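You operate a simulated robot arm through the tools that you are given. There is no shell and no other tool.

The job below is to be done with a simulated robot arm. You get a single attempt, and the scene is never put back.

Task
Put things in order on the blue table. At the end: the purple box (marked "BUSHING") from the blue table stands on top of the grey rear housing; the yellow cloth stands on top of the black rubber stand; the green jar stands where the yellow cloth stood; the silver ribbed tin stands where the purple box stood; whatever was shut is shut again. Leave all else as you found it, and nothing knocked over.

The check looks at the end state, three seconds after you hand in, the way a careful person would. Anything else that was tipped, shoved, dropped, spilled or broken makes it a failure. Flat cloth is picked up by pressing the open fingertips on it (5 to 10 N) and closing them slowly along it; thin cloth reads only 2 to 8 mm in the jaws.

Robot
A 6-joint arm with a two-finger parallel gripper, fixed in place. Base frame: the origin is at the foot of the arm, x ahead of it, y to its left, z up; the work surface is at about z = 0. Units: mm, degrees, N and s.
With the tool pointing down near the work surface it reaches from about 160 to 420 mm from the base axis. Its first joint turns from -66.0 to 66.0 degrees. Payload 1.57 kg.
The tool frame sits at the grasp point between the pads (the TCP): z along the fingers, y along the line on which they close. The tips reach 30 mm beyond it. Largest opening 80 mm; finger width 17, thickness 12; the body of the gripper, 40 by 82 mm, starts 80 mm behind the TCP.
Orientation is that of the tool frame in the base frame, as [roll, pitch, yaw] about the fixed x, y, z axes, in that order (R = Rz(yaw) Ry(pitch) Rx(roll)). With the fingers straight down and closing along the base's y, the tool's x points along the base's -x, its y along +y and its z along -z.

Tools
- The arm moves only by the tool drive_tool. Its argument "rows" is a list of rows, each a list of 7 numbers: the shift along the tool's x, y, z in units of 250 mm (1.0 is 250 mm), then the turn, a rotation vector about the tool's x, y, z in units of 90 degrees (1.0 is 90 degrees), then the gripper command, from -1 (fully open) to 1 (shut), values between in proportion. In form: [[tx, ty, tz, rx, ry, rz, fingers], ...]. A call has 1 to 20 rows; each row is the pose to reach, as a shift and turn from the pose commanded when the call began, along the tool's axes at that moment. A call with a number of a shift or a turn outside -1 to 1 is refused whole. A row lasts 0.2 s, in which the tool goes at most 50 mm and 8.6 degrees; a call with a longer step from one row to the next is refused whole, and so is a gripper value outside its range. Where a pose cannot be reached the arm comes as near as it can. A force on the tool above 40 N (or 10 N above the force at the start of the call, whichever is more), or a blocked arm, ends the call early, and 0.2 s more pass. The fingers move at their own pace (about 153 mm/s each) and stop on an object; they squeeze with about 34 N. The grip force told is the motor's: it shows also when the fingers shut on nothing. Time passes only in rows, and 0.2 s behind the last, so rows that repeat a pose let the fingers close. The reply holds the time, the measured pose of the TCP, the force on the tool along the base axes, the opening and the grip force, in the units named above and with some noise, with the torque about the TCP (base axes, N m) and any sound that the robot's microphone picked up, and new pictures: "pictures" is both (left out), scene, wrist or none.
- Cameras (640 x 400 px; columns grow to the right, rows downward): "scene" is fixed at [41, -329.1, 408.1]; the picture's right is [0.86, -0.50, 0.00], its down [-0.37, -0.63, -0.68] and it looks along [0.34, 0.59, -0.73] (base axes); focal length 214 px, centre (320, 200). "wrist" rides on the gripper at [72, -7, -122] in the tool frame; the picture's right is [0.09, 1.00, 0.00], its down [-0.84, 0.08, -0.54] and it looks along [-0.54, 0.05, 0.84] (tool axes); focal length 238 px, centre (320, 200).
- locate(camera, pixels): for up to 12 pixels [column, row] of the newest picture of that camera ("zoom" is the newest enlarged one), the place [x, y, z] in the base frame of the surface seen there, good to about 2 mm. No time passes.
- close_up(camera, box): a new picture of the part [left, top, right, bottom] of that camera's present view, enlarged. No time passes.
- hand_in(): hands the job in; it is judged then, once.

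Open the gripper and draw the arm clear of the work before you hand the job in, unless the task says otherwise.

The tools are called after "Request:" as a command line: name --pt "numbers of a row" for each row, then --argument value for the rest, lists and objects as JSON in quotes. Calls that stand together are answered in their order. drive_tool: Moves the arm, as the interface text tells. Its arguments: {"type":"object","properties":{"rows":{"type":"array","items":{"type":"array","items":{"type":"number"}}},"pictures":{"type":"string","enum":["both","scene","wrist","none"]}},"required":["rows"]} The other tools are called the same way: locate (camera, pixels) gives the place of the surface under pixels of a picture; close_up (camera, box) takes an enlarged picture of a part of a camera's view; hand_in () hands the job in.

At the start:

```text
t: 0.0
eef_pos: [265.6, -87.7, 242.6]
tcp_rot: [-179.9, 0.0, 179.9]
force: [-0.2, 0.7, 0.4]
ft_torque: [0.0, -0.01, 0.01]
grip_width: 80.2
grip_force: 0.1
```

scene: 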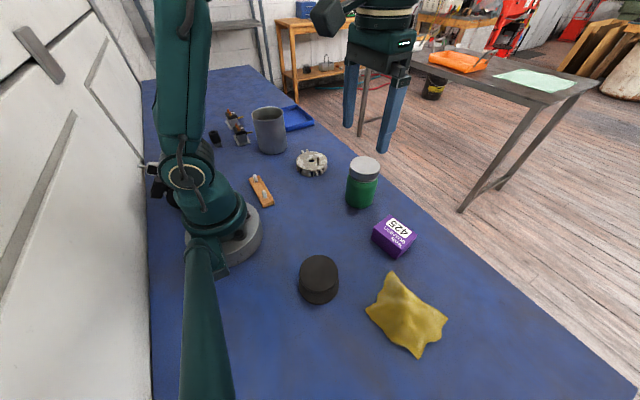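
wrist: 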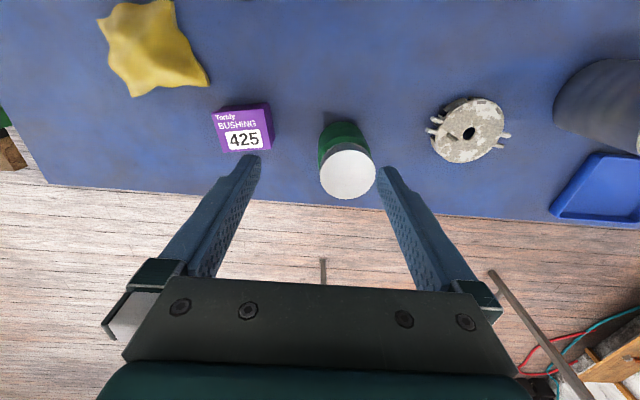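

I start by enlarging the scene picture to identify the objects: the purple box near (394,237), jar (362,182), housing (311,162), grey pot (269,130), and others.

Request:
close_up --camera "scene" --box '[190, 80, 350, 180]'

Request:
close_up --camera "scene" --box '[270, 140, 470, 265]'

Request:
close_up --camera "scene" --box '[230, 230, 470, 380]'

Request:
close_up --camera "wrist" --box '[400, 40, 640, 230]'

```text
4.00 times, centred on (270, 130) of scene
```

zoom: 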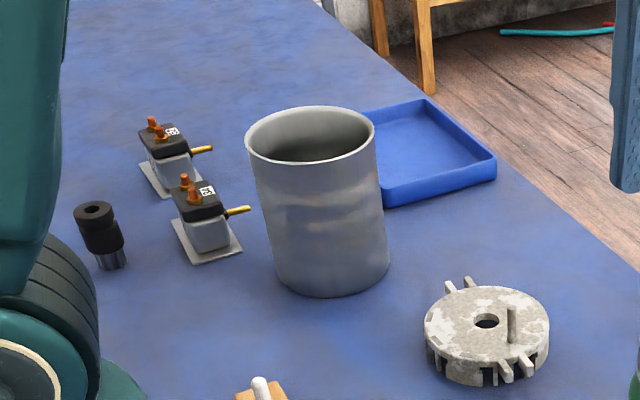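

```text
3.20 times, centred on (370, 202) of scene
```

zoom: 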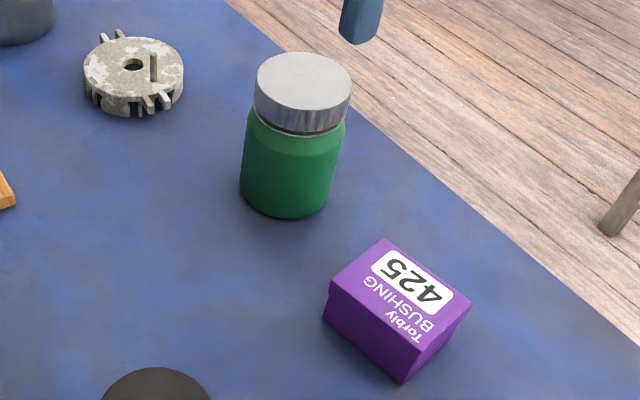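

```text
2.67 times, centred on (350, 305) of scene
```

zoom: 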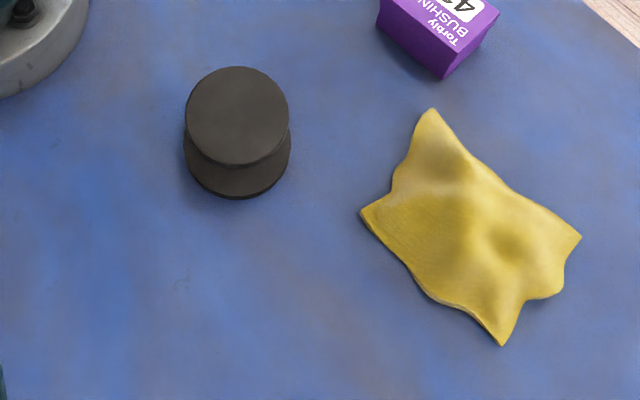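

```text
2.11 times, centred on (520, 135) of wrist
```

zoom: 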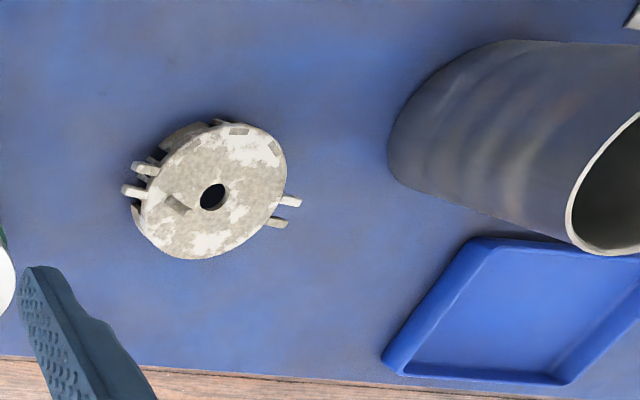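

The tin isn't obvious yet. I read the places of the visible objects from the scene picture.

Request:
locate --camera "scene" --pixels '[[364, 164], [362, 206], [395, 230], [390, 252], [311, 161], [319, 270], [319, 300], [406, 312], [268, 112], [268, 150], [296, 118], [262, 190]]'

Request:
locate --camera "wrist" --pixels '[[347, 172], [345, 135], [243, 128], [468, 130], [155, 45], [600, 110], [610, 190], [108, 5], [208, 85], [130, 95], [185, 5], [240, 105]]'

```text
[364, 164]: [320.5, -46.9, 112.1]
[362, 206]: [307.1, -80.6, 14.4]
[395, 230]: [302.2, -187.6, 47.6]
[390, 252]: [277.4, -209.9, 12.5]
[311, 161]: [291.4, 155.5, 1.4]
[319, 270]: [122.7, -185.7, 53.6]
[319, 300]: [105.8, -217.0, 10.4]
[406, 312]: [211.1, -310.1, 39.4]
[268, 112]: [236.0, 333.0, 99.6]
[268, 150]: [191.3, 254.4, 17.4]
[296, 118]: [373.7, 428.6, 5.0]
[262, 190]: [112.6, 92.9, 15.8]
```

```text
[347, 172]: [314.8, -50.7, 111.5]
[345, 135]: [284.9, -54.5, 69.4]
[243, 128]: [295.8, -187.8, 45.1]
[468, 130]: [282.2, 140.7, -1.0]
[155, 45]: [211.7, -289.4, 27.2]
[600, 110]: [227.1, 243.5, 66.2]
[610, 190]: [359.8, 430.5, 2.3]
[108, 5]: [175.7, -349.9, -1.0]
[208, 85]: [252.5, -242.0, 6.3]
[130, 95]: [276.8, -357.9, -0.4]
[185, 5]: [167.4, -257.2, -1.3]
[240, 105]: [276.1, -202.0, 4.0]
```

The tin may be inside the grey pot at about (210,270), or that pot itself; I lift and swing the arm left to look into the pot with the wrist camera.

Request:
drive_tool --pt "0.03 0.1 -0.03 0 0 -0.055 -1" --pt "0.06 0.2 -0.06 0 0 -0.11 -1" --pt "0.09 0.3 -0.09 0 0 -0.165 -1" --pt "0.12 0.4 -0.12 0 0 -0.22 -1" --pt "0.15 0.5 -0.15 0 0 -0.275 -1" --pt "0.18 0.6 -0.18 0 0 -0.33 -1" --pt "0.21 0.7 -0.21 0 0 -0.385 -1" --pt "0.24 0.8 -0.24 0 0 -0.44 -1" --pt "0.24 0.8 -0.24 0 0 -0.44 -1"

```text
t: 2.0
eef_pos: [205.8, 112.4, 302.4]
tcp_rot: [-179.9, 0.1, -140.4]
force: [-0.4, -0.2, 0.1]
ft_torque: [0.0, 0.03, -0.01]
grip_width: 80.0
grip_force: 0.0
```

scene: 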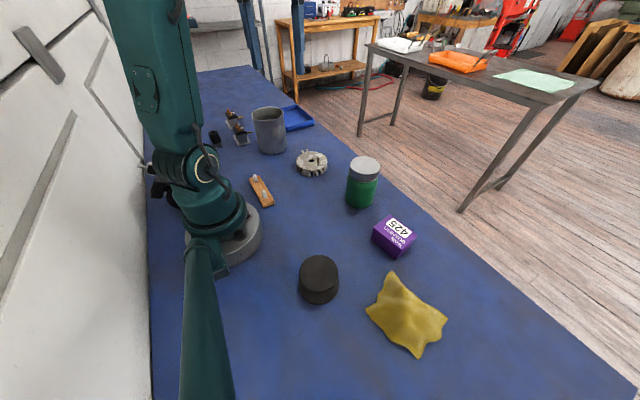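
wrist: 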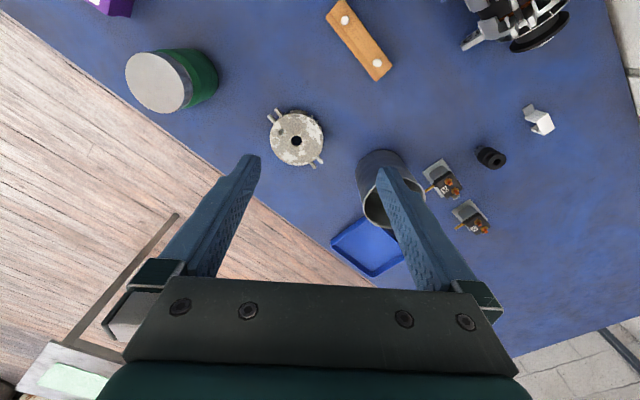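

The pot appears at about (390,185) partly hidden by a finger; I enlarge that and move on farther to see into it.

Request:
drive_tool --pt "-0.0 0.1 -0.03 0 0 -0.05 -1" --pt "-0.0 0.2 -0.06 0 0 -0.1 -1" --pt "0 0.25 -0.06 0 0 -0.15 -1" --pt "0 0.3 -0.06 0 0 -0.2 -1" --pt "0 0.3 -0.06 0 0 -0.2 -1"

```text
t: 3.2
eef_pos: [157.7, 170.4, 313.6]
tcp_rot: [-179.9, 0.2, -122.3]
force: [0.4, 0.3, 0.5]
ft_torque: [0.01, 0.02, 0.01]
grip_width: 80.1
grip_force: 0.0
```

scene: 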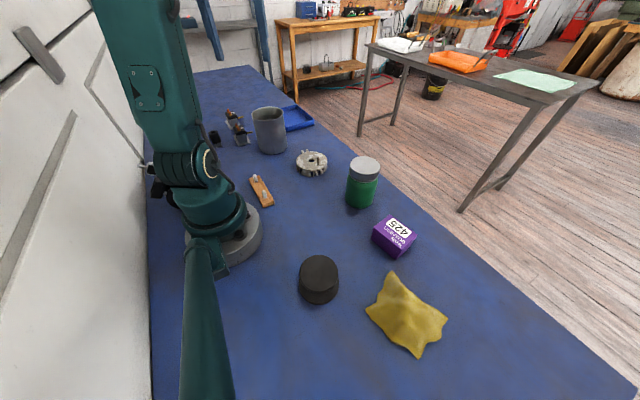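
wrist: 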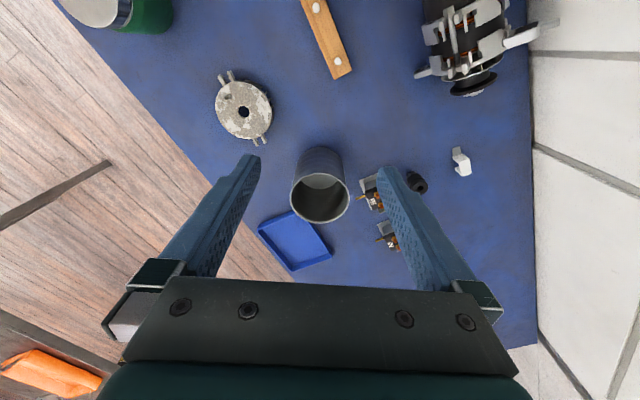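

Request:
close_up --camera "wrist" --box '[270, 130, 370, 240]'

Request:
close_up --camera "wrist" --box '[350, 0, 540, 200]'

Request:
locate --camera "wrist" --pixels '[[320, 205], [320, 178], [294, 200], [348, 198], [320, 222], [321, 173], [243, 112], [460, 160], [327, 40], [320, 152]]'

```text
3.64 times, centred on (320, 185) of wrist
```

zoom: 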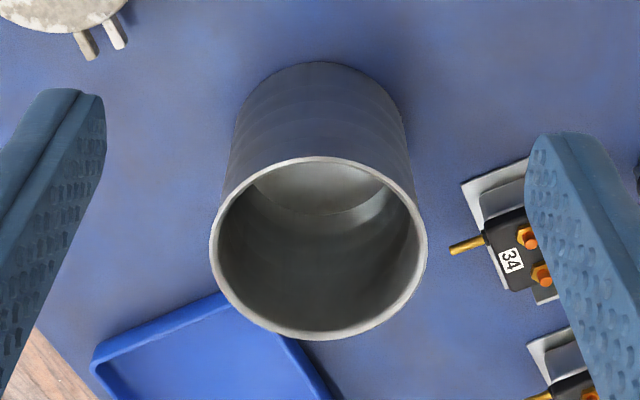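

```text
2.00 times, centred on (445, 100) of wrist
```

zoom: 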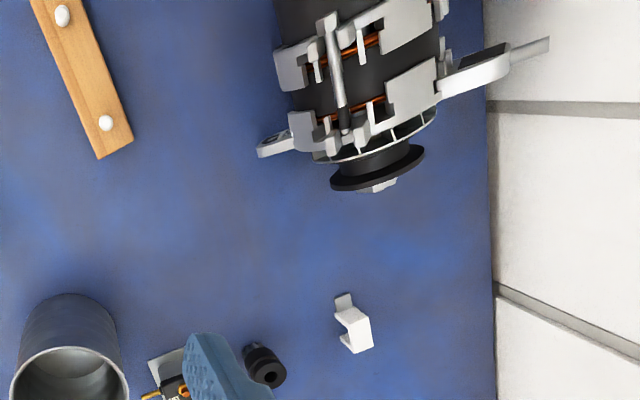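

```text
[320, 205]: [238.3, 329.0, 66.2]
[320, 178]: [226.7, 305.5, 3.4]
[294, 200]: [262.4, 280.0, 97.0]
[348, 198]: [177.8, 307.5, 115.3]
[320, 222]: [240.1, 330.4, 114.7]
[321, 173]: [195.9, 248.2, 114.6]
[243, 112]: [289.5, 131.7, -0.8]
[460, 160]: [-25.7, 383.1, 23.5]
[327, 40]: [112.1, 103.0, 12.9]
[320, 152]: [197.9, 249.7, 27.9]
```

The pot at about (218,290) is empty, about 90 mm wide, with faint ribs on its wall. Before concluding it is the tin, I turn the wrist to look at the table behind the arm.

Request:
drive_tool --pt "0 0 0 0 0 -0.09 -1" --pt "0 0 0 0 0 -0.18 -1" --pt "0 0 0 0 0 -0.27 -1" --pt "0 0 0 0 0 -0.36 -1" --pt "0 0 0 0 0 -0.45 -1" --pt "0 0 0 0 0 -0.54 -1" --pt "0 0 0 0 0 -0.63 -1" --pt "0 0 0 0 0 -0.72 -1" --pt "0 0 0 0 0 -0.81 -1" --pt "0 0 0 0 0 -0.9 -1" --pt "0 0 0 0 0 -0.9 -1"

```text
t: 5.6
eef_pos: [156.8, 169.4, 312.7]
tcp_rot: [-179.9, -0.1, -41.3]
force: [0.1, 0.3, -0.2]
ft_torque: [0.01, 0.0, 0.01]
grip_width: 79.7
grip_force: 0.0
out of reach, approached as far as the arm can: row 2, 3, 4, 5, 6, 7, 8, 9
```

scene: 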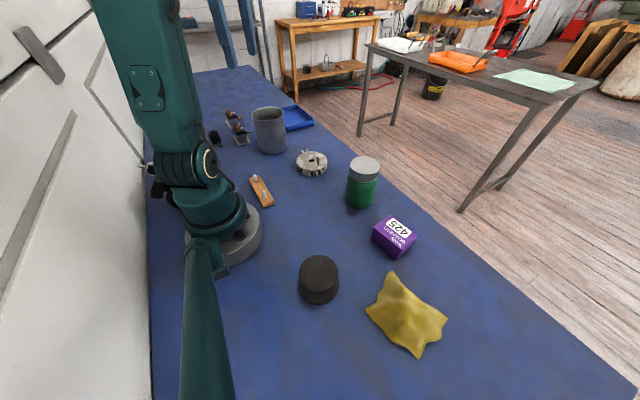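
wrist: 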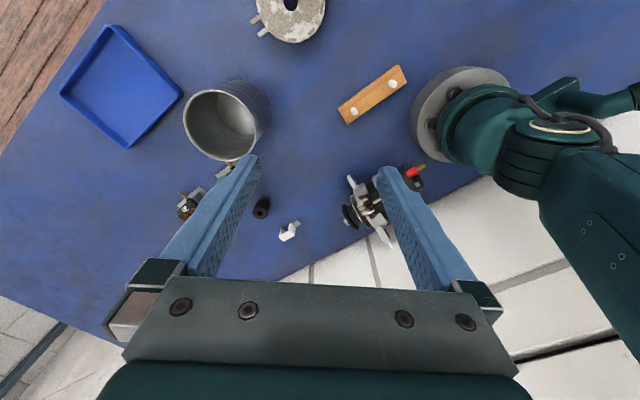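

Behind the arm on the left there is only the motor, bracket and plugs—no other tin. I enlarge the pot here to check its wall for ribs, and then check the rest.

Request:
close_up --camera "wrist" --box '[160, 60, 300, 180]'

Request:
close_up --camera "scene" --box '[235, 90, 305, 165]'

Request:
close_up --camera "wrist" --box '[320, 60, 640, 260]'

```text
3.33 times, centred on (230, 120) of wrist
```

zoom: 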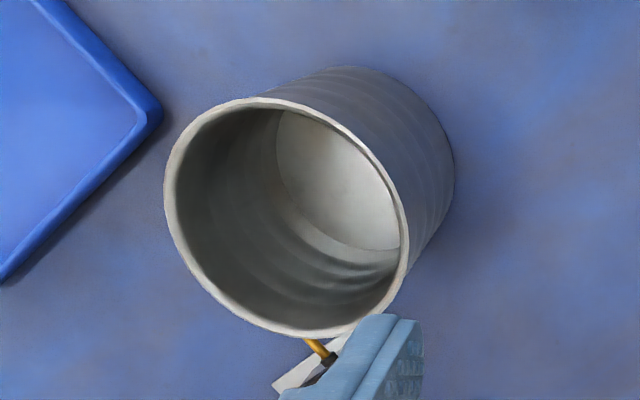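

```text
5.33 times, centred on (270, 128) of scene
```

zoom: 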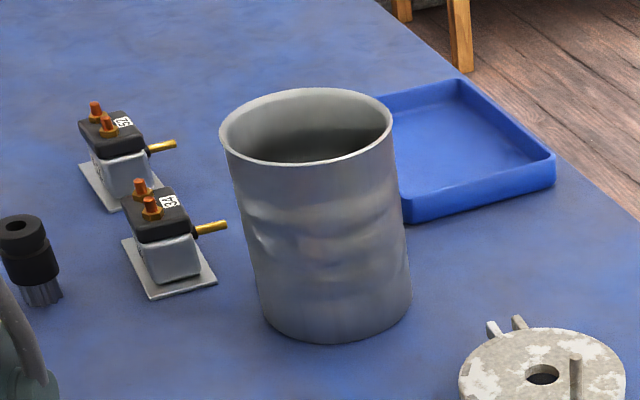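

```text
2.00 times, centred on (480, 160) of wrist
```

zoom: 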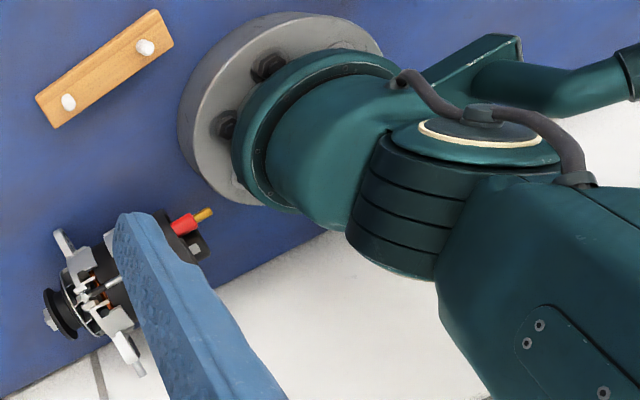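

The wall is ribbed inside and out, so the "pot" is the silver ribbed tin (open, empty). Now I turn the wrist back and go over the grey housing at about (287,134) to see its top.

Request:
drive_tool --pt "0 0 0 0 0 0.09 -1" --pt "0 0 0 0 0 0.18 -1" --pt "0 0 0 0 0 0.27 -1" --pt "0 0 0 0 0 0.36 -1" --pt "0.03 0.01 0.02 0 0 0.45 -1" --pt "0.08 0.02 0.04 0 0 0.54 -1" --pt "0.13 0.03 0.06 0 0 0.63 -1" --pt "0.18 0.04 0.09 0 0 0.72 -1" --pt "0.23 0.055 0.12 0 0 0.81 -1" --pt "0.288 0.067 0.16 0 0 0.9 -1" --pt "0.288 0.067 0.16 0 0 0.98 -1" --pt "0.288 0.067 0.16 0 0 0.98 -1"

```text
t: 8.2
eef_pos: [201.3, 108.5, 276.7]
tcp_rot: [-179.9, 0.0, -129.8]
force: [0.7, -0.5, -0.4]
ft_torque: [0.02, 0.02, 0.02]
grip_width: 80.0
grip_force: 0.0
out of reach, approached as far as the arm can: row 1, 2, 3, 4
```

scene: 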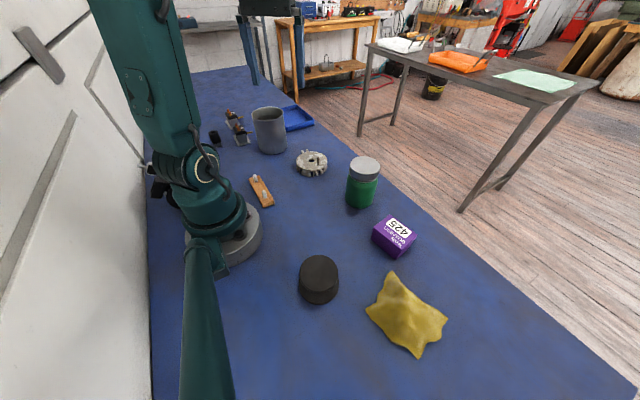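
wrist: 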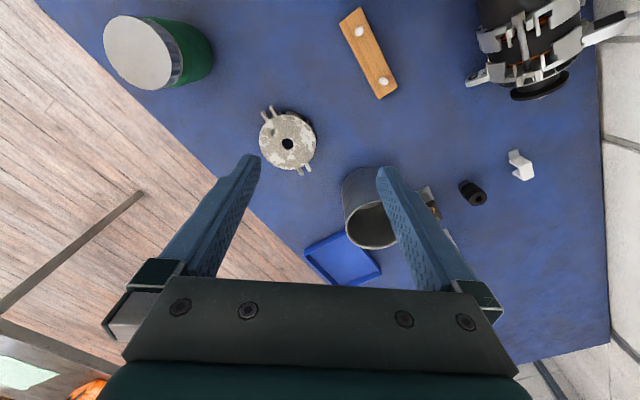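

The housing is at about (287,142) in the wrist view; I enlarge and measure it.

Request:
close_up --camera "wrist" --box '[240, 95, 340, 185]'

Request:
locate --camera "zoom" --pixels '[[320, 130], [230, 190], [360, 290], [210, 240], [440, 200], [300, 212], [320, 400], [200, 90], [255, 130], [390, 350]]'

```text
4.44 times, centred on (290, 140) of wrist
```

zoom: 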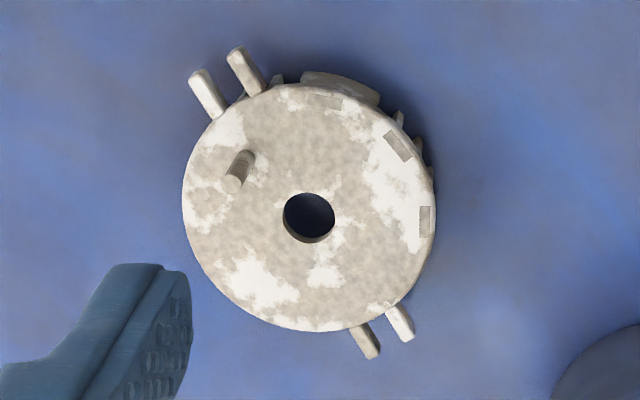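

```text
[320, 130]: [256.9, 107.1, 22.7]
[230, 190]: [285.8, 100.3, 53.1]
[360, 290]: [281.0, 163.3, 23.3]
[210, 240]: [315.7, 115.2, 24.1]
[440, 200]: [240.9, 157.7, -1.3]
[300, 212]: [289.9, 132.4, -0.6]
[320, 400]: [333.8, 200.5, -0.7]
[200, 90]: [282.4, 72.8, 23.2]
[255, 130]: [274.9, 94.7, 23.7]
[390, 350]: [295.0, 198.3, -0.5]
```

The disc top is at z≈23 with a pin standing up at zoom (240,172). I measure the pin, disc edge and hole more finely.

Request:
locate --camera "zoom" --pixels '[[234, 184], [248, 158], [241, 172], [188, 200], [428, 235], [280, 90], [330, 328], [215, 130], [430, 180], [250, 310], [400, 290], [232, 180]]'

Request:
close_up --camera "scene" --box '[290, 140, 335, 185]'

```text
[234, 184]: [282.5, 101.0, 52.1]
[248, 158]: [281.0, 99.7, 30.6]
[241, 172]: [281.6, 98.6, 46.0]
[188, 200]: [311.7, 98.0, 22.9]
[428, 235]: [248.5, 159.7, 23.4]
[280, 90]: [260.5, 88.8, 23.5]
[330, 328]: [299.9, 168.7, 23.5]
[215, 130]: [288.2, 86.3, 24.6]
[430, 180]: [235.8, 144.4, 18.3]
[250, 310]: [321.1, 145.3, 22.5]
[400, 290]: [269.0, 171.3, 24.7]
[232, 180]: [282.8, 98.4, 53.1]
```

```text
8.89 times, centred on (312, 162) of scene
```

zoom: 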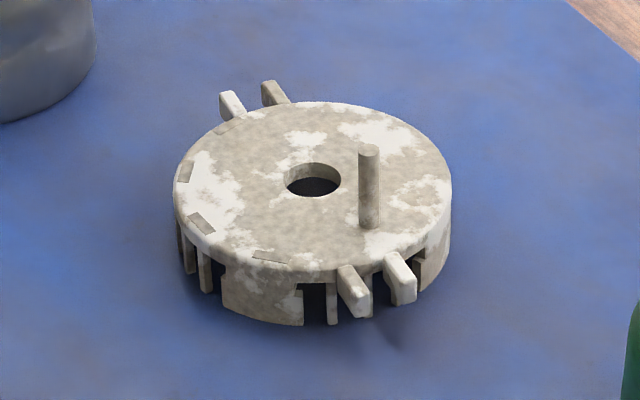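

The disc is centred at about (280,129), radius 44.5, top z≈23.5, with the pin at (281.5,99) up to z≈53; so the box should stand off toward +y of the pin. Now I swing to the right side to measure the box, cloth and stand.

Request:
drive_tool --pt "0.072 -0.062 0.007 0 0 0.089 -1" --pt "0.144 -0.124 0.014 0 0 0.178 -1" --pt "0.216 -0.187 0.02 0 0 0.267 -1" --pt "0.288 -0.249 0.027 0 0 0.356 -1" --pt "0.36 -0.311 0.034 0 0 0.445 -1" --pt "0.433 -0.373 0.041 0 0 0.533 -1" --pt "0.505 -0.435 0.048 0 0 0.622 -1" --pt "0.577 -0.498 0.054 0 0 0.711 -1" --pt "0.649 -0.56 0.061 0 0 0.8 -1" --pt "0.721 -0.622 0.068 0 0 0.889 -1" --pt "0.721 -0.622 0.068 0 0 0.889 -1"

```text
t: 10.6
eef_pos: [206.4, -129.5, 262.0]
tcp_rot: [-179.9, 0.1, 150.3]
force: [-0.8, -0.5, 0.2]
ft_torque: [0.0, -0.03, 0.01]
grip_width: 80.1
grip_force: 0.1
```

scene: 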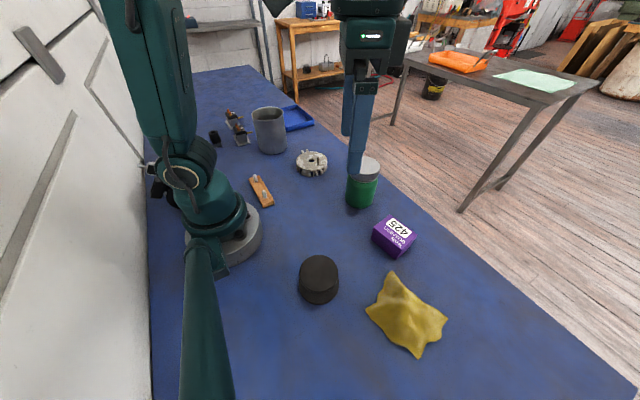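
wrist: 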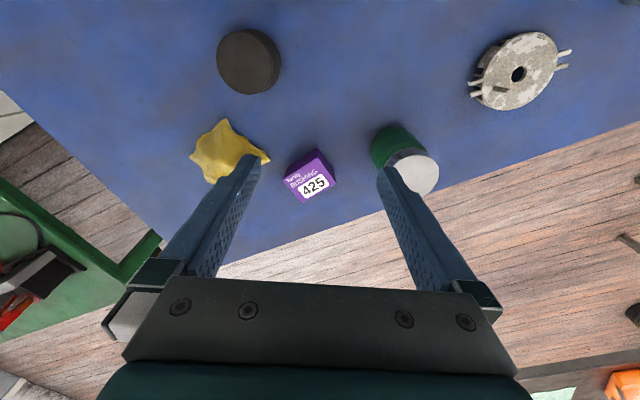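

The box is at about (310,177) in the wrist view; I enlarge it and the cloth/stand for measuring.

Request:
close_up --camera "wrist" --box '[270, 135, 350, 215]'

Request:
locate --camera "wrist" --pixels '[[286, 182], [299, 202], [334, 181], [319, 165], [319, 150], [248, 60], [220, 65], [275, 75], [246, 35], [250, 92]]'

Request:
close_up --camera "scene" --box '[365, 205, 425, 265]'

```text
5.00 times, centred on (310, 175) of wrist
```

zoom: 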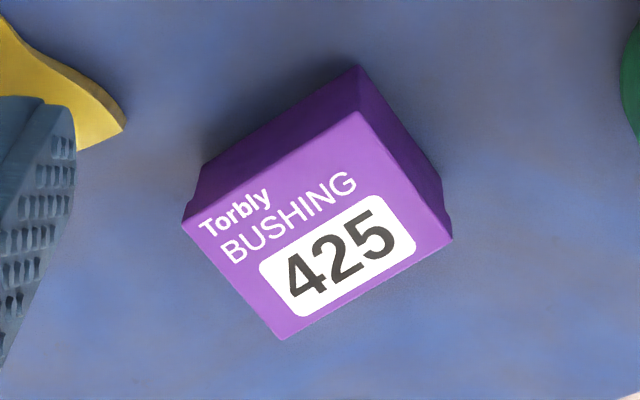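

```text
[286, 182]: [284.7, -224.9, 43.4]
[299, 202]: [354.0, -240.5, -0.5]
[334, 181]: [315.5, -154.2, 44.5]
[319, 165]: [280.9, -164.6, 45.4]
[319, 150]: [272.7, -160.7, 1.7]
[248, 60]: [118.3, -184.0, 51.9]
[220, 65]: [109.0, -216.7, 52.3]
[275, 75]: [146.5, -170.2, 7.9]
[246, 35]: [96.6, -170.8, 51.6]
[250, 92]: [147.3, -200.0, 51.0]
```

```text
6.67 times, centred on (395, 235) of scene
```

zoom: 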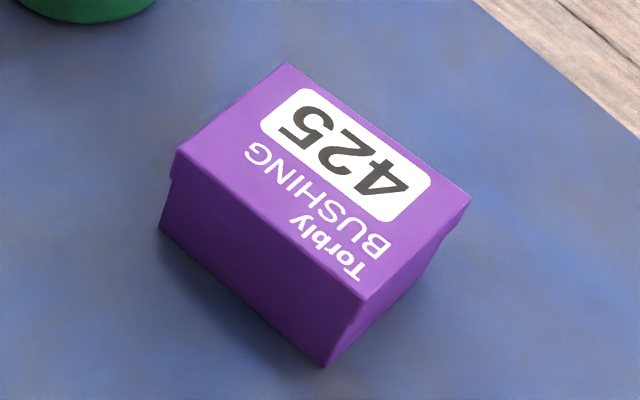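

I locate the box's top corners in the enlarged scene picture, a hair inside the edges.

Request:
locate --camera "zoom" --pixels '[[183, 150], [362, 294], [463, 201], [288, 71], [324, 180], [163, 225], [322, 362], [345, 330], [180, 190], [250, 280]]'

```text
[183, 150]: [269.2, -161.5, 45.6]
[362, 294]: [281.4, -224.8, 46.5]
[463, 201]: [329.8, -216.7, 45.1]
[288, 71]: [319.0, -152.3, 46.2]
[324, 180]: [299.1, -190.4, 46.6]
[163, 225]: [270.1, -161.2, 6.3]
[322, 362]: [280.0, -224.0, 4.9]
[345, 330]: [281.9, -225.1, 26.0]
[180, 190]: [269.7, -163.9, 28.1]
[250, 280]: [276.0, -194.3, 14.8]
```

Box corners give a 66×51×46 mm box centred at (299.5,−188.8), its long axis about 10° off y. I hover above it with the jaws along the long axis (yaw −170) so that the fingers will later clear the housing's pin.

Request:
drive_tool --pt "-0.055 -0.003 0.071 0 0 -0.055 -1" --pt "-0.11 -0.005 0.142 0 0 -0.11 -1" --pt "-0.165 -0.008 0.213 0 0 -0.165 -1" --pt "-0.22 -0.011 0.284 0 0 -0.22 -1" --pt "-0.276 -0.013 0.355 0 0 -0.276 -1" --pt "-0.331 -0.016 0.426 0 0 -0.331 -1" --pt "-0.386 -0.019 0.497 0 0 -0.386 -1" --pt "-0.441 -0.0215 0.568 0 0 -0.441 -1" --pt "-0.441 -0.0215 0.568 0 0 -0.441 -1"

```text
t: 12.6
eef_pos: [298.6, -187.3, 117.8]
tcp_rot: [-179.8, 0.1, -170.0]
force: [-0.6, -0.1, -1.4]
ft_torque: [0.0, -0.02, -0.02]
grip_width: 79.9
grip_force: 0.0
```

scene: 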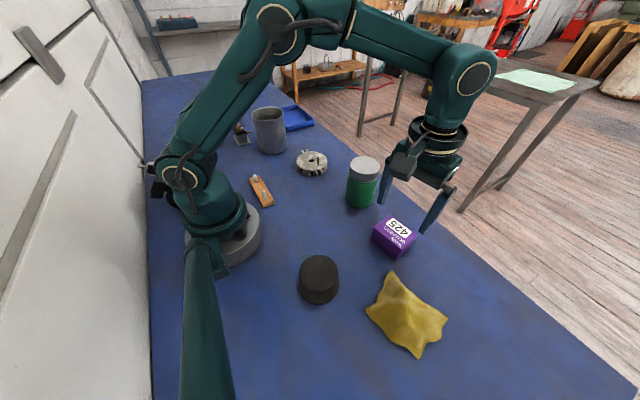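
wrist: 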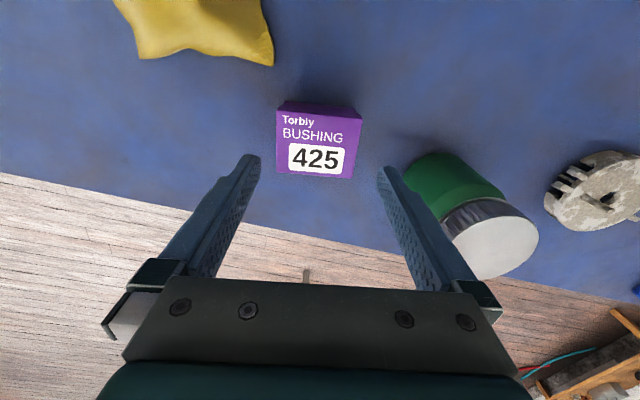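

The box sits centred between the fingers at (316,145). I check its top corners from this nearer view.

Request:
close_up --camera "wrist" --box '[260, 90, 380, 190]'

Request:
locate --camera "wrist" --pixels '[[279, 114], [360, 119], [349, 178], [279, 171], [316, 145], [290, 180], [440, 165], [445, 215], [535, 235], [490, 275], [500, 205]]'

```text
4.00 times, centred on (320, 140) of wrist
```

zoom: 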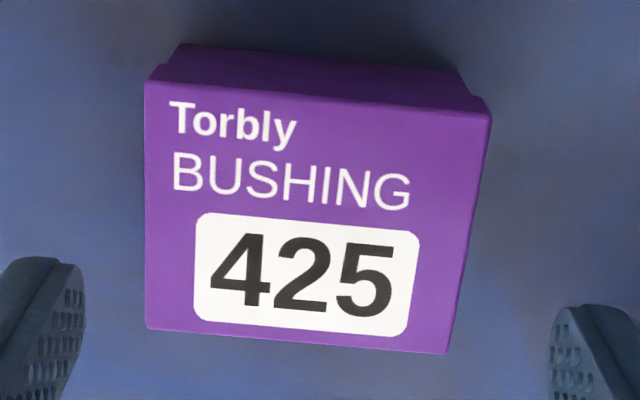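

```text
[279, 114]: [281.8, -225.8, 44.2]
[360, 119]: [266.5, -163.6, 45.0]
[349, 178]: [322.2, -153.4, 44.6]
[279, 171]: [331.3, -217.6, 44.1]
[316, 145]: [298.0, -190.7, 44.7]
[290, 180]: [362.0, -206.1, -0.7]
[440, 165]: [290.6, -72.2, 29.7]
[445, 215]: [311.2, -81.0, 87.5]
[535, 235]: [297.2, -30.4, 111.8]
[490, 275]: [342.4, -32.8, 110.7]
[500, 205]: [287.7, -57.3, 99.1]
```

The box centre reads (300.3,−189.6), about 2 mm from the TCP. I descend to TCP z≈34 (tips ≈4 mm above the table) with a small correction, still open.

Request:
drive_tool --pt "-0.0045 -0.009 0.06 0 0 -0.011 -1" --pt "-0.0045 -0.009 0.12 0 0 -0.011 -1" --pt "-0.0045 -0.009 0.18 0 0 -0.011 -1" --pt "-0.0045 -0.009 0.24 0 0 -0.011 -1" --pt "-0.0045 -0.009 0.29 0 0 -0.011 -1" --pt "-0.0045 -0.009 0.335 0 0 -0.011 -1" --pt "-0.0045 -0.009 0.335 0 0 -0.011 -1"

```text
t: 14.2
eef_pos: [299.1, -188.4, 34.4]
tcp_rot: [-179.9, 0.1, -169.0]
force: [-0.2, 0.1, 0.4]
ft_torque: [0.02, 0.01, -0.01]
grip_width: 80.2
grip_force: 0.1
```

scene: 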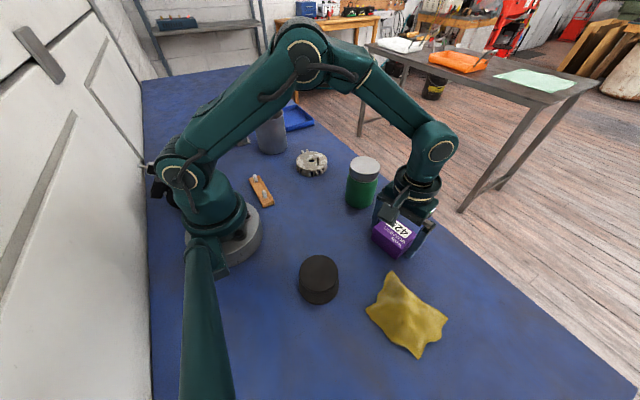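
wrist: 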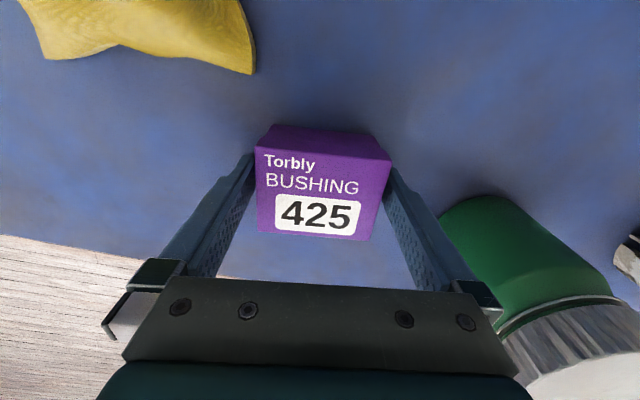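

The box is between the fingers with gaps on both sides. I close gently in steps.

Request:
drive_tool --pt "0 0 0 0 0 0 -0.85" --pt "0 0 0 0 0 0 -0.75" --pt "0 0 0 0 0 0 -0.68" --pt "0 0 0 0 0 0 -0.62" --pt "0 0 0 0 0 0 -0.5" --pt "0 0 0 0 0 0 -0.5" --pictures "wrist"

```text
t: 15.6
eef_pos: [300.7, -189.3, 33.9]
tcp_rot: [-179.9, 0.0, -169.0]
force: [-0.5, 0.8, 0.0]
ft_torque: [0.02, -0.03, -0.02]
grip_width: 69.6
grip_force: 34.2
```

wrist: 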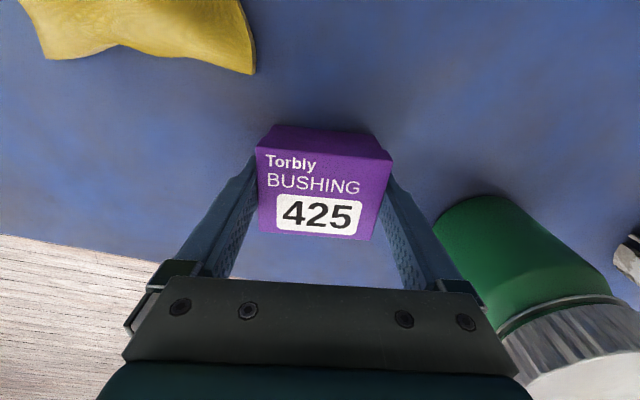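

The jaws hold at 69.6 mm with 34 N. I lift by 30 mm and check that the whole box comes along with its lid.

Request:
drive_tool --pt "0 0 -0.03 0 0 0 -0.4" --pt "0 0 -0.06 0 0 0 -0.4" --pt "0 0 -0.09 0 0 0 -0.4" --pt "0 0 -0.12 0 0 0 -0.4" --pt "0 0 -0.12 0 0 0 -0.4"

Request:
close_up --camera "scene" --box '[350, 190, 450, 270]'

```text
t: 16.8
eef_pos: [299.0, -190.8, 65.1]
tcp_rot: [-179.9, 0.0, -168.9]
force: [-0.4, -0.6, -1.6]
ft_torque: [-0.06, 0.03, -0.01]
grip_width: 69.2
grip_force: 34.2
```

scene: 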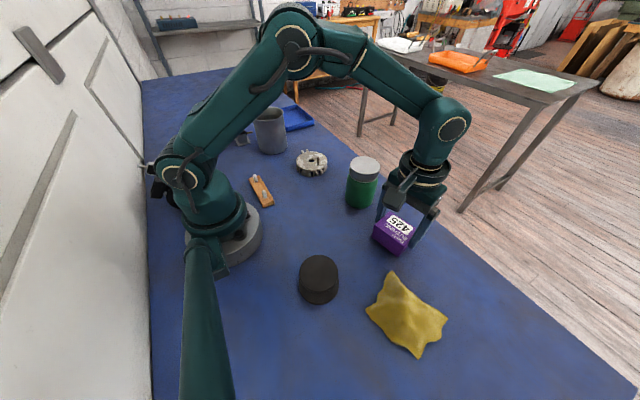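
wrist: 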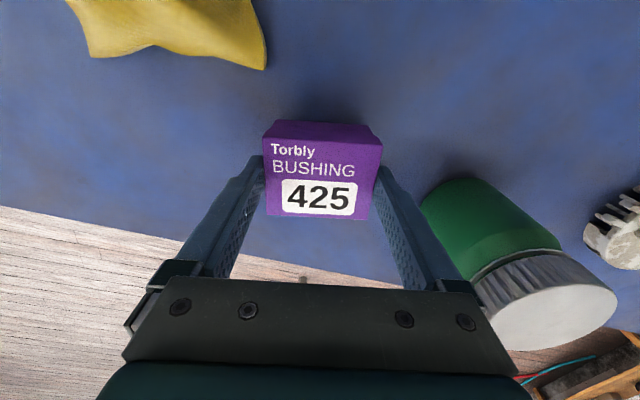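

```text
5.00 times, centred on (400, 230) of scene
```

zoom: 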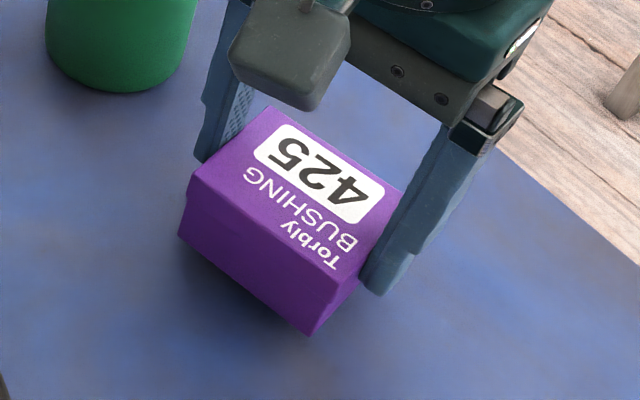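

The box looks smaller in the wrist view than before the lift, so it may have slipped. I check its top height.

Request:
locate --camera "wrist" --pixels '[[320, 160], [275, 150], [370, 160], [320, 205], [300, 165], [320, 128]]'

Request:
locate --camera "zoom" --pixels '[[195, 180], [305, 325], [320, 190], [185, 235], [338, 275]]'

```text
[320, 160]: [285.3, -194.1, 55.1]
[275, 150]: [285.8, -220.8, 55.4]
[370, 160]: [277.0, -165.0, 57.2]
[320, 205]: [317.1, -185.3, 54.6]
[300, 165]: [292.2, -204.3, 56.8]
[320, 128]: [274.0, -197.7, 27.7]
```

```text
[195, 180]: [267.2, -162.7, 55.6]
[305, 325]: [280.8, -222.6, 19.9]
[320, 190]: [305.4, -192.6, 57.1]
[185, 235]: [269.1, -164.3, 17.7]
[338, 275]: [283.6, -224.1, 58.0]
```

The box top is at z≈56 while the tool rose 31 mm, so it slid about 20 mm in the jaws. I hold still to see whether it keeps slipping.

Request:
drive_tool --pt "0 0 0 0 0 0 0.2" --pt "0 0 0 0 0 0 0.2" --pt "0 0 0 0 0 0 0.2"

Request:
locate --camera "wrist" --pixels '[[320, 160], [275, 150], [370, 160], [320, 205], [300, 165], [320, 128]]'

```text
t: 17.6
eef_pos: [301.4, -189.7, 65.4]
tcp_rot: [-179.9, 0.1, -169.1]
force: [0.5, -0.1, -0.9]
ft_torque: [0.02, -0.01, -0.03]
grip_width: 69.1
grip_force: 34.3
```

scene: 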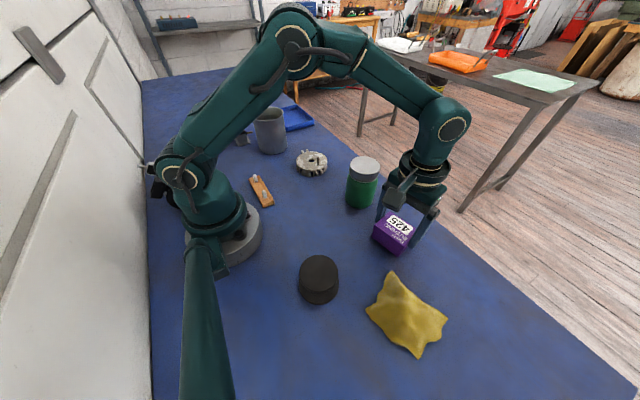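
wrist: 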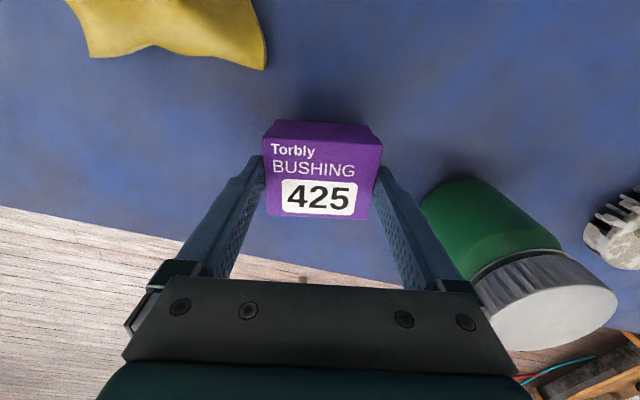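

```text
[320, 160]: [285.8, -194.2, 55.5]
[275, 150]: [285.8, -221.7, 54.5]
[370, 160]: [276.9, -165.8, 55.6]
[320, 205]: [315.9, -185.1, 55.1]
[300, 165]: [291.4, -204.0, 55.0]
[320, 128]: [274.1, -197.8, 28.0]
```

It is stable now. I look closely at the box's sides to see whether the lid has risen relative to the body.

Request:
close_up --camera "scene" --box '[365, 200, 425, 262]'

Request:
close_up --camera "wrist" --box '[240, 100, 400, 230]'

```text
6.45 times, centred on (395, 231) of scene
```

zoom: 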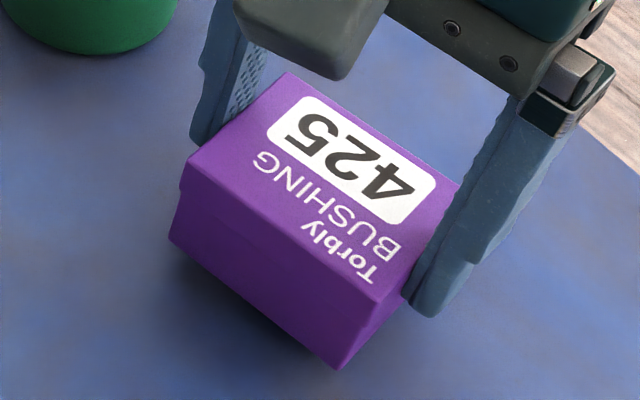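

```text
3.08 times, centred on (320, 165) of wrist
```

zoom: 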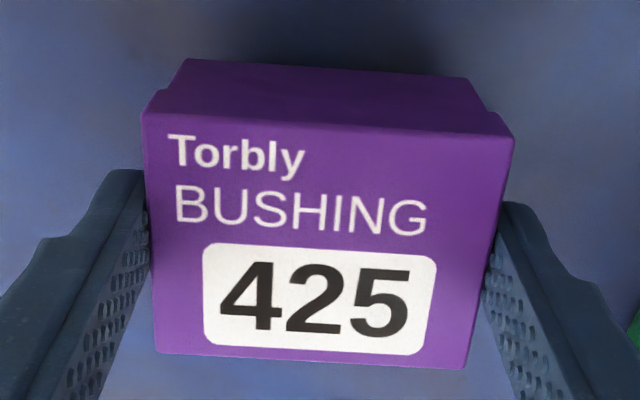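

The lid is still seated and the whole box hangs about 10 mm up, now stable. I lift another 25 mm slowly and check for further slip.

Request:
drive_tool --pt "0 0 -0.01 0 0 0 0.5" --pt "0 0 -0.02 0 0 0 0.5" --pt "0 0 -0.03 0 0 0 0.5" --pt "0 0 -0.04 0 0 0 0.5" --pt "0 0 -0.055 0 0 0 0.5" --pt "0 0 -0.07 0 0 0 0.5" --pt "0 0 -0.085 0 0 0 0.5" --pt "0 0 -0.1 0 0 0 0.5" --pt "0 0 -0.1 0 0 0 0.5"

Request:
locate --camera "wrist" --pixels '[[320, 160], [275, 150], [370, 160], [320, 205], [300, 165], [320, 128]]'

```text
t: 19.6
eef_pos: [300.7, -188.9, 89.8]
tcp_rot: [-179.9, 0.0, -169.0]
force: [-0.1, -0.3, -0.4]
ft_torque: [-0.01, 0.0, -0.01]
grip_width: 69.2
grip_force: 33.9
```

scene: 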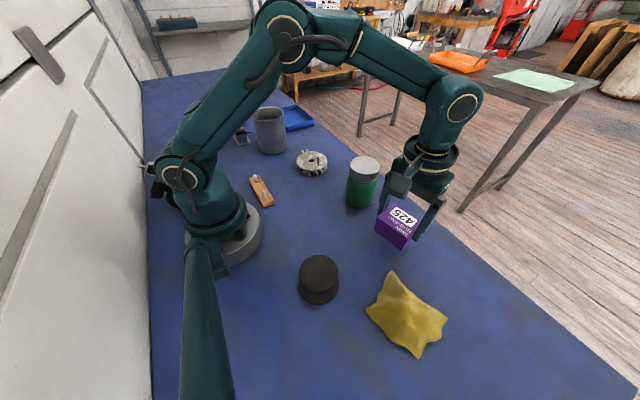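
wrist: 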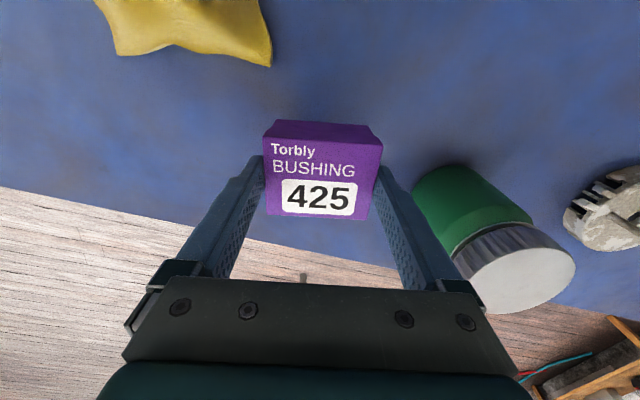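

```text
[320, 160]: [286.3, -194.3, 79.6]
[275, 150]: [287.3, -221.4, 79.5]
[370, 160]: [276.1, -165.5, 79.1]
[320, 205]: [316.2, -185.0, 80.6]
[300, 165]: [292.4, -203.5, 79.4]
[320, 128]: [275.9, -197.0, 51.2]
```

The grip is firm now: box top is 10 mm below the TCP and it didn't move. I measure the box's corners in the hand to place it precisely.

Request:
close_up --camera "wrist" --box '[240, 110, 400, 230]'

Request:
locate --camera "wrist" --pixels '[[265, 139], [380, 146], [366, 217], [268, 212], [322, 141], [318, 215]]'

```text
3.33 times, centred on (320, 170) of wrist
```

zoom: 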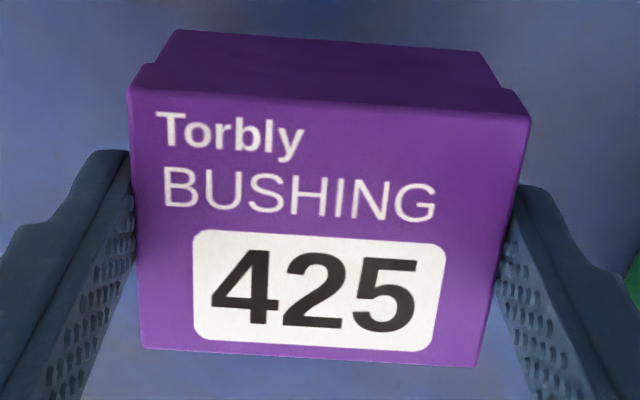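

```text
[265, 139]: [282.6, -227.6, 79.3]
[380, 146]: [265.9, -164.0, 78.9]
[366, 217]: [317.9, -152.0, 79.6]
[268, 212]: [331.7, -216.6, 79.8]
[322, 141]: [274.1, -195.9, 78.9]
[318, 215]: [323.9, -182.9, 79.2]
```

The box is centred on the TCP within about 1 mm. I lift it straight up to TCP z≈220, well above the jar (112 mm).

Request:
drive_tool --pt "0 0 -0.05 0 0 0 0.5" --pt "0 0 -0.11 0 0 0 0.5" --pt "0 0 -0.18 0 0 0 0.5" --pt "0 0 -0.25 0 0 0 0.5" --pt "0 0 -0.32 0 0 0 0.5" --pt "0 0 -0.39 0 0 0 0.5" --pt "0 0 -0.45 0 0 0 0.5" --pt "0 0 -0.5 0 0 0 0.5" --pt "0 0 -0.52 0 0 0 0.5" --pt "0 0 -0.52 0 0 0 0.5" --pictures "wrist"

```text
t: 21.8
eef_pos: [300.6, -188.7, 219.9]
tcp_rot: [-180.0, 0.0, -169.0]
force: [0.0, 0.2, -1.1]
ft_torque: [0.0, -0.01, 0.0]
grip_width: 69.1
grip_force: 34.3
```

wrist: 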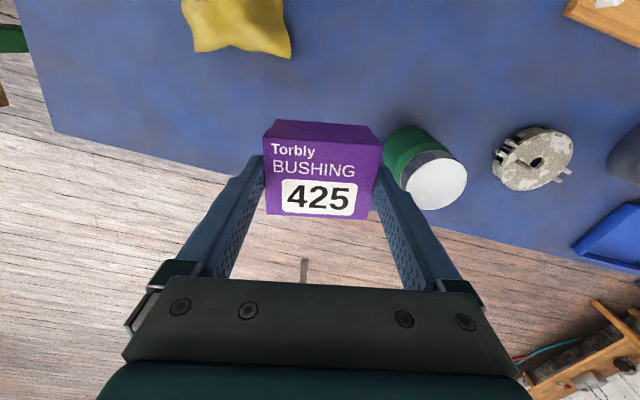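

The box did not move in the jaws. I swing halfway toward the housing, turning the tool gradually.

Request:
drive_tool --pt "-0.006 0.04 0 0 0 -0.03 0.5" --pt "-0.015 0.11 0 0 0 -0.08 0.5" --pt "-0.024 0.18 0 0 0 -0.13 0.5" --pt "-0.033 0.25 0 0 0 -0.18 0.5" --pt "-0.042 0.32 0 0 0 -0.23 0.5" --pt "-0.051 0.39 0 0 0 -0.28 0.5" --pt "-0.06 0.46 0 0 0 -0.33 0.5" --pt "-0.07 0.53 0 0 0 -0.38 0.5" --pt "-0.08 0.6 0 0 0 -0.42 0.5" --pt "-0.085 0.648 0 0 0 -0.439 0.5" --pt "-0.085 0.648 0 0 0 -0.439 0.5" --pictures "wrist"

```text
t: 24.2
eef_pos: [290.2, -24.9, 218.7]
tcp_rot: [-179.8, 0.0, -129.4]
force: [0.1, 0.6, -0.3]
ft_torque: [0.0, 0.0, 0.0]
grip_width: 69.0
grip_force: 33.9
```

wrist: 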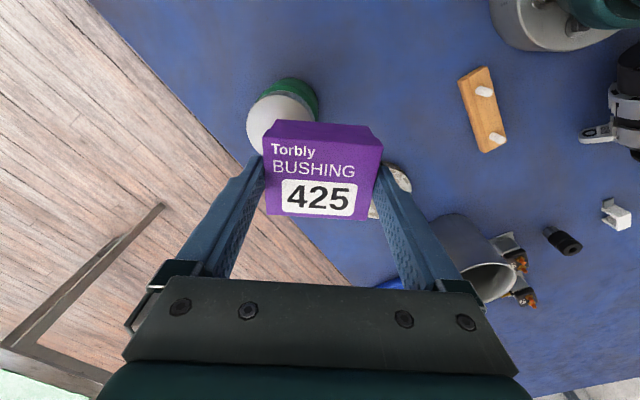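

Next half: to above the housing target (280,137.5) with yaw −90, still at z≈219.

Request:
drive_tool --pt "-0.03 0.028 0 0 0 -0.03 0.5" --pt "-0.08 0.074 0 0 0 -0.08 0.5" --pt "-0.13 0.121 0 0 0 -0.13 0.5" --pt "-0.18 0.168 0 0 0 -0.18 0.5" --pt "-0.23 0.215 0 0 0 -0.23 0.5" --pt "-0.28 0.261 0 0 0 -0.28 0.5" --pt "-0.33 0.308 0 0 0 -0.33 0.5" --pt "-0.38 0.354 0 0 0 -0.38 0.5" --pt "-0.43 0.401 0 0 0 -0.42 0.5" --pt "-0.476 0.444 0 0 0 -0.438 0.5" --pt "-0.476 0.444 0 0 0 -0.438 0.5"

```text
t: 26.6
eef_pos: [280.9, 135.6, 219.0]
tcp_rot: [180.0, -0.1, -90.0]
force: [0.0, 0.6, -0.6]
ft_torque: [-0.02, 0.01, -0.01]
grip_width: 69.2
grip_force: 33.8
```

scene: 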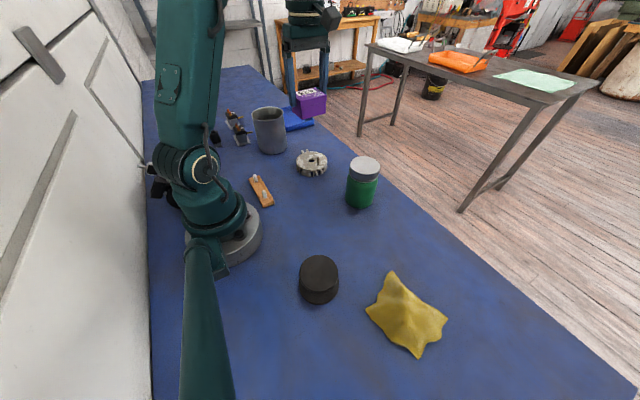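
wrist: 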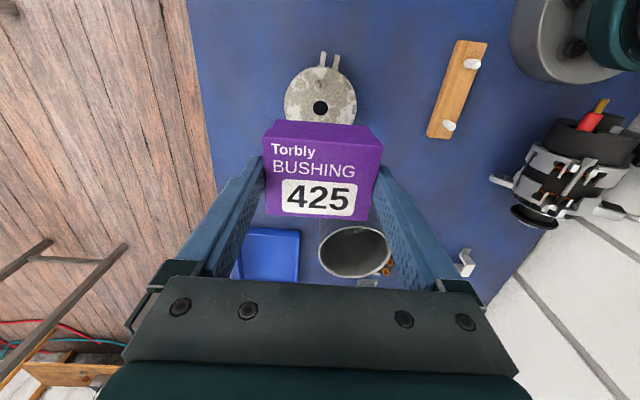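

The box hangs behind the housing in the wrist view; I re-measure housing hole and rim, the pin, and the box's corners from here.

Request:
close_up --camera "wrist" --box '[270, 40, 370, 130]'

Request:
locate --camera "wrist" --pixels '[[265, 139], [380, 146], [366, 217], [268, 212], [288, 95], [354, 95], [320, 68], [321, 107], [321, 90]]'

```text
4.44 times, centred on (320, 85) of wrist
```

zoom: 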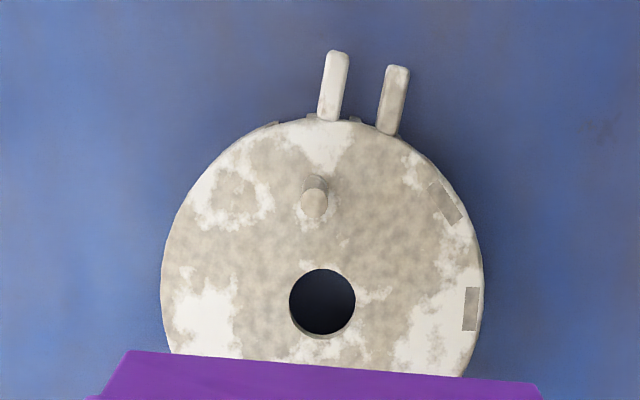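

```text
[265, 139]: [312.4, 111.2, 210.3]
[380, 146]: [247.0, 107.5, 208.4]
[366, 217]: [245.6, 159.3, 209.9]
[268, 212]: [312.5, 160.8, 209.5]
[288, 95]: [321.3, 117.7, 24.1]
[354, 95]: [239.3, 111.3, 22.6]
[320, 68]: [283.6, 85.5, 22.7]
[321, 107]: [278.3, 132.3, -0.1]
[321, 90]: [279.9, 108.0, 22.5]
```

Box centre now (279.4,134.7). I check the pin's place once more in the zoom picture before lowering.

Request:
locate --camera "zoom" --pixels '[[314, 205], [314, 215], [305, 205], [323, 205], [318, 182], [322, 340], [322, 265]]'

```text
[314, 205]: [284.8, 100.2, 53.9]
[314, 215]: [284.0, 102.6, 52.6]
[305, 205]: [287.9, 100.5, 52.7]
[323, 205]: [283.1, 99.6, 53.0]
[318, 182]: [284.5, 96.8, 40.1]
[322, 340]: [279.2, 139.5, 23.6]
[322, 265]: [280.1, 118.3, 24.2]
```

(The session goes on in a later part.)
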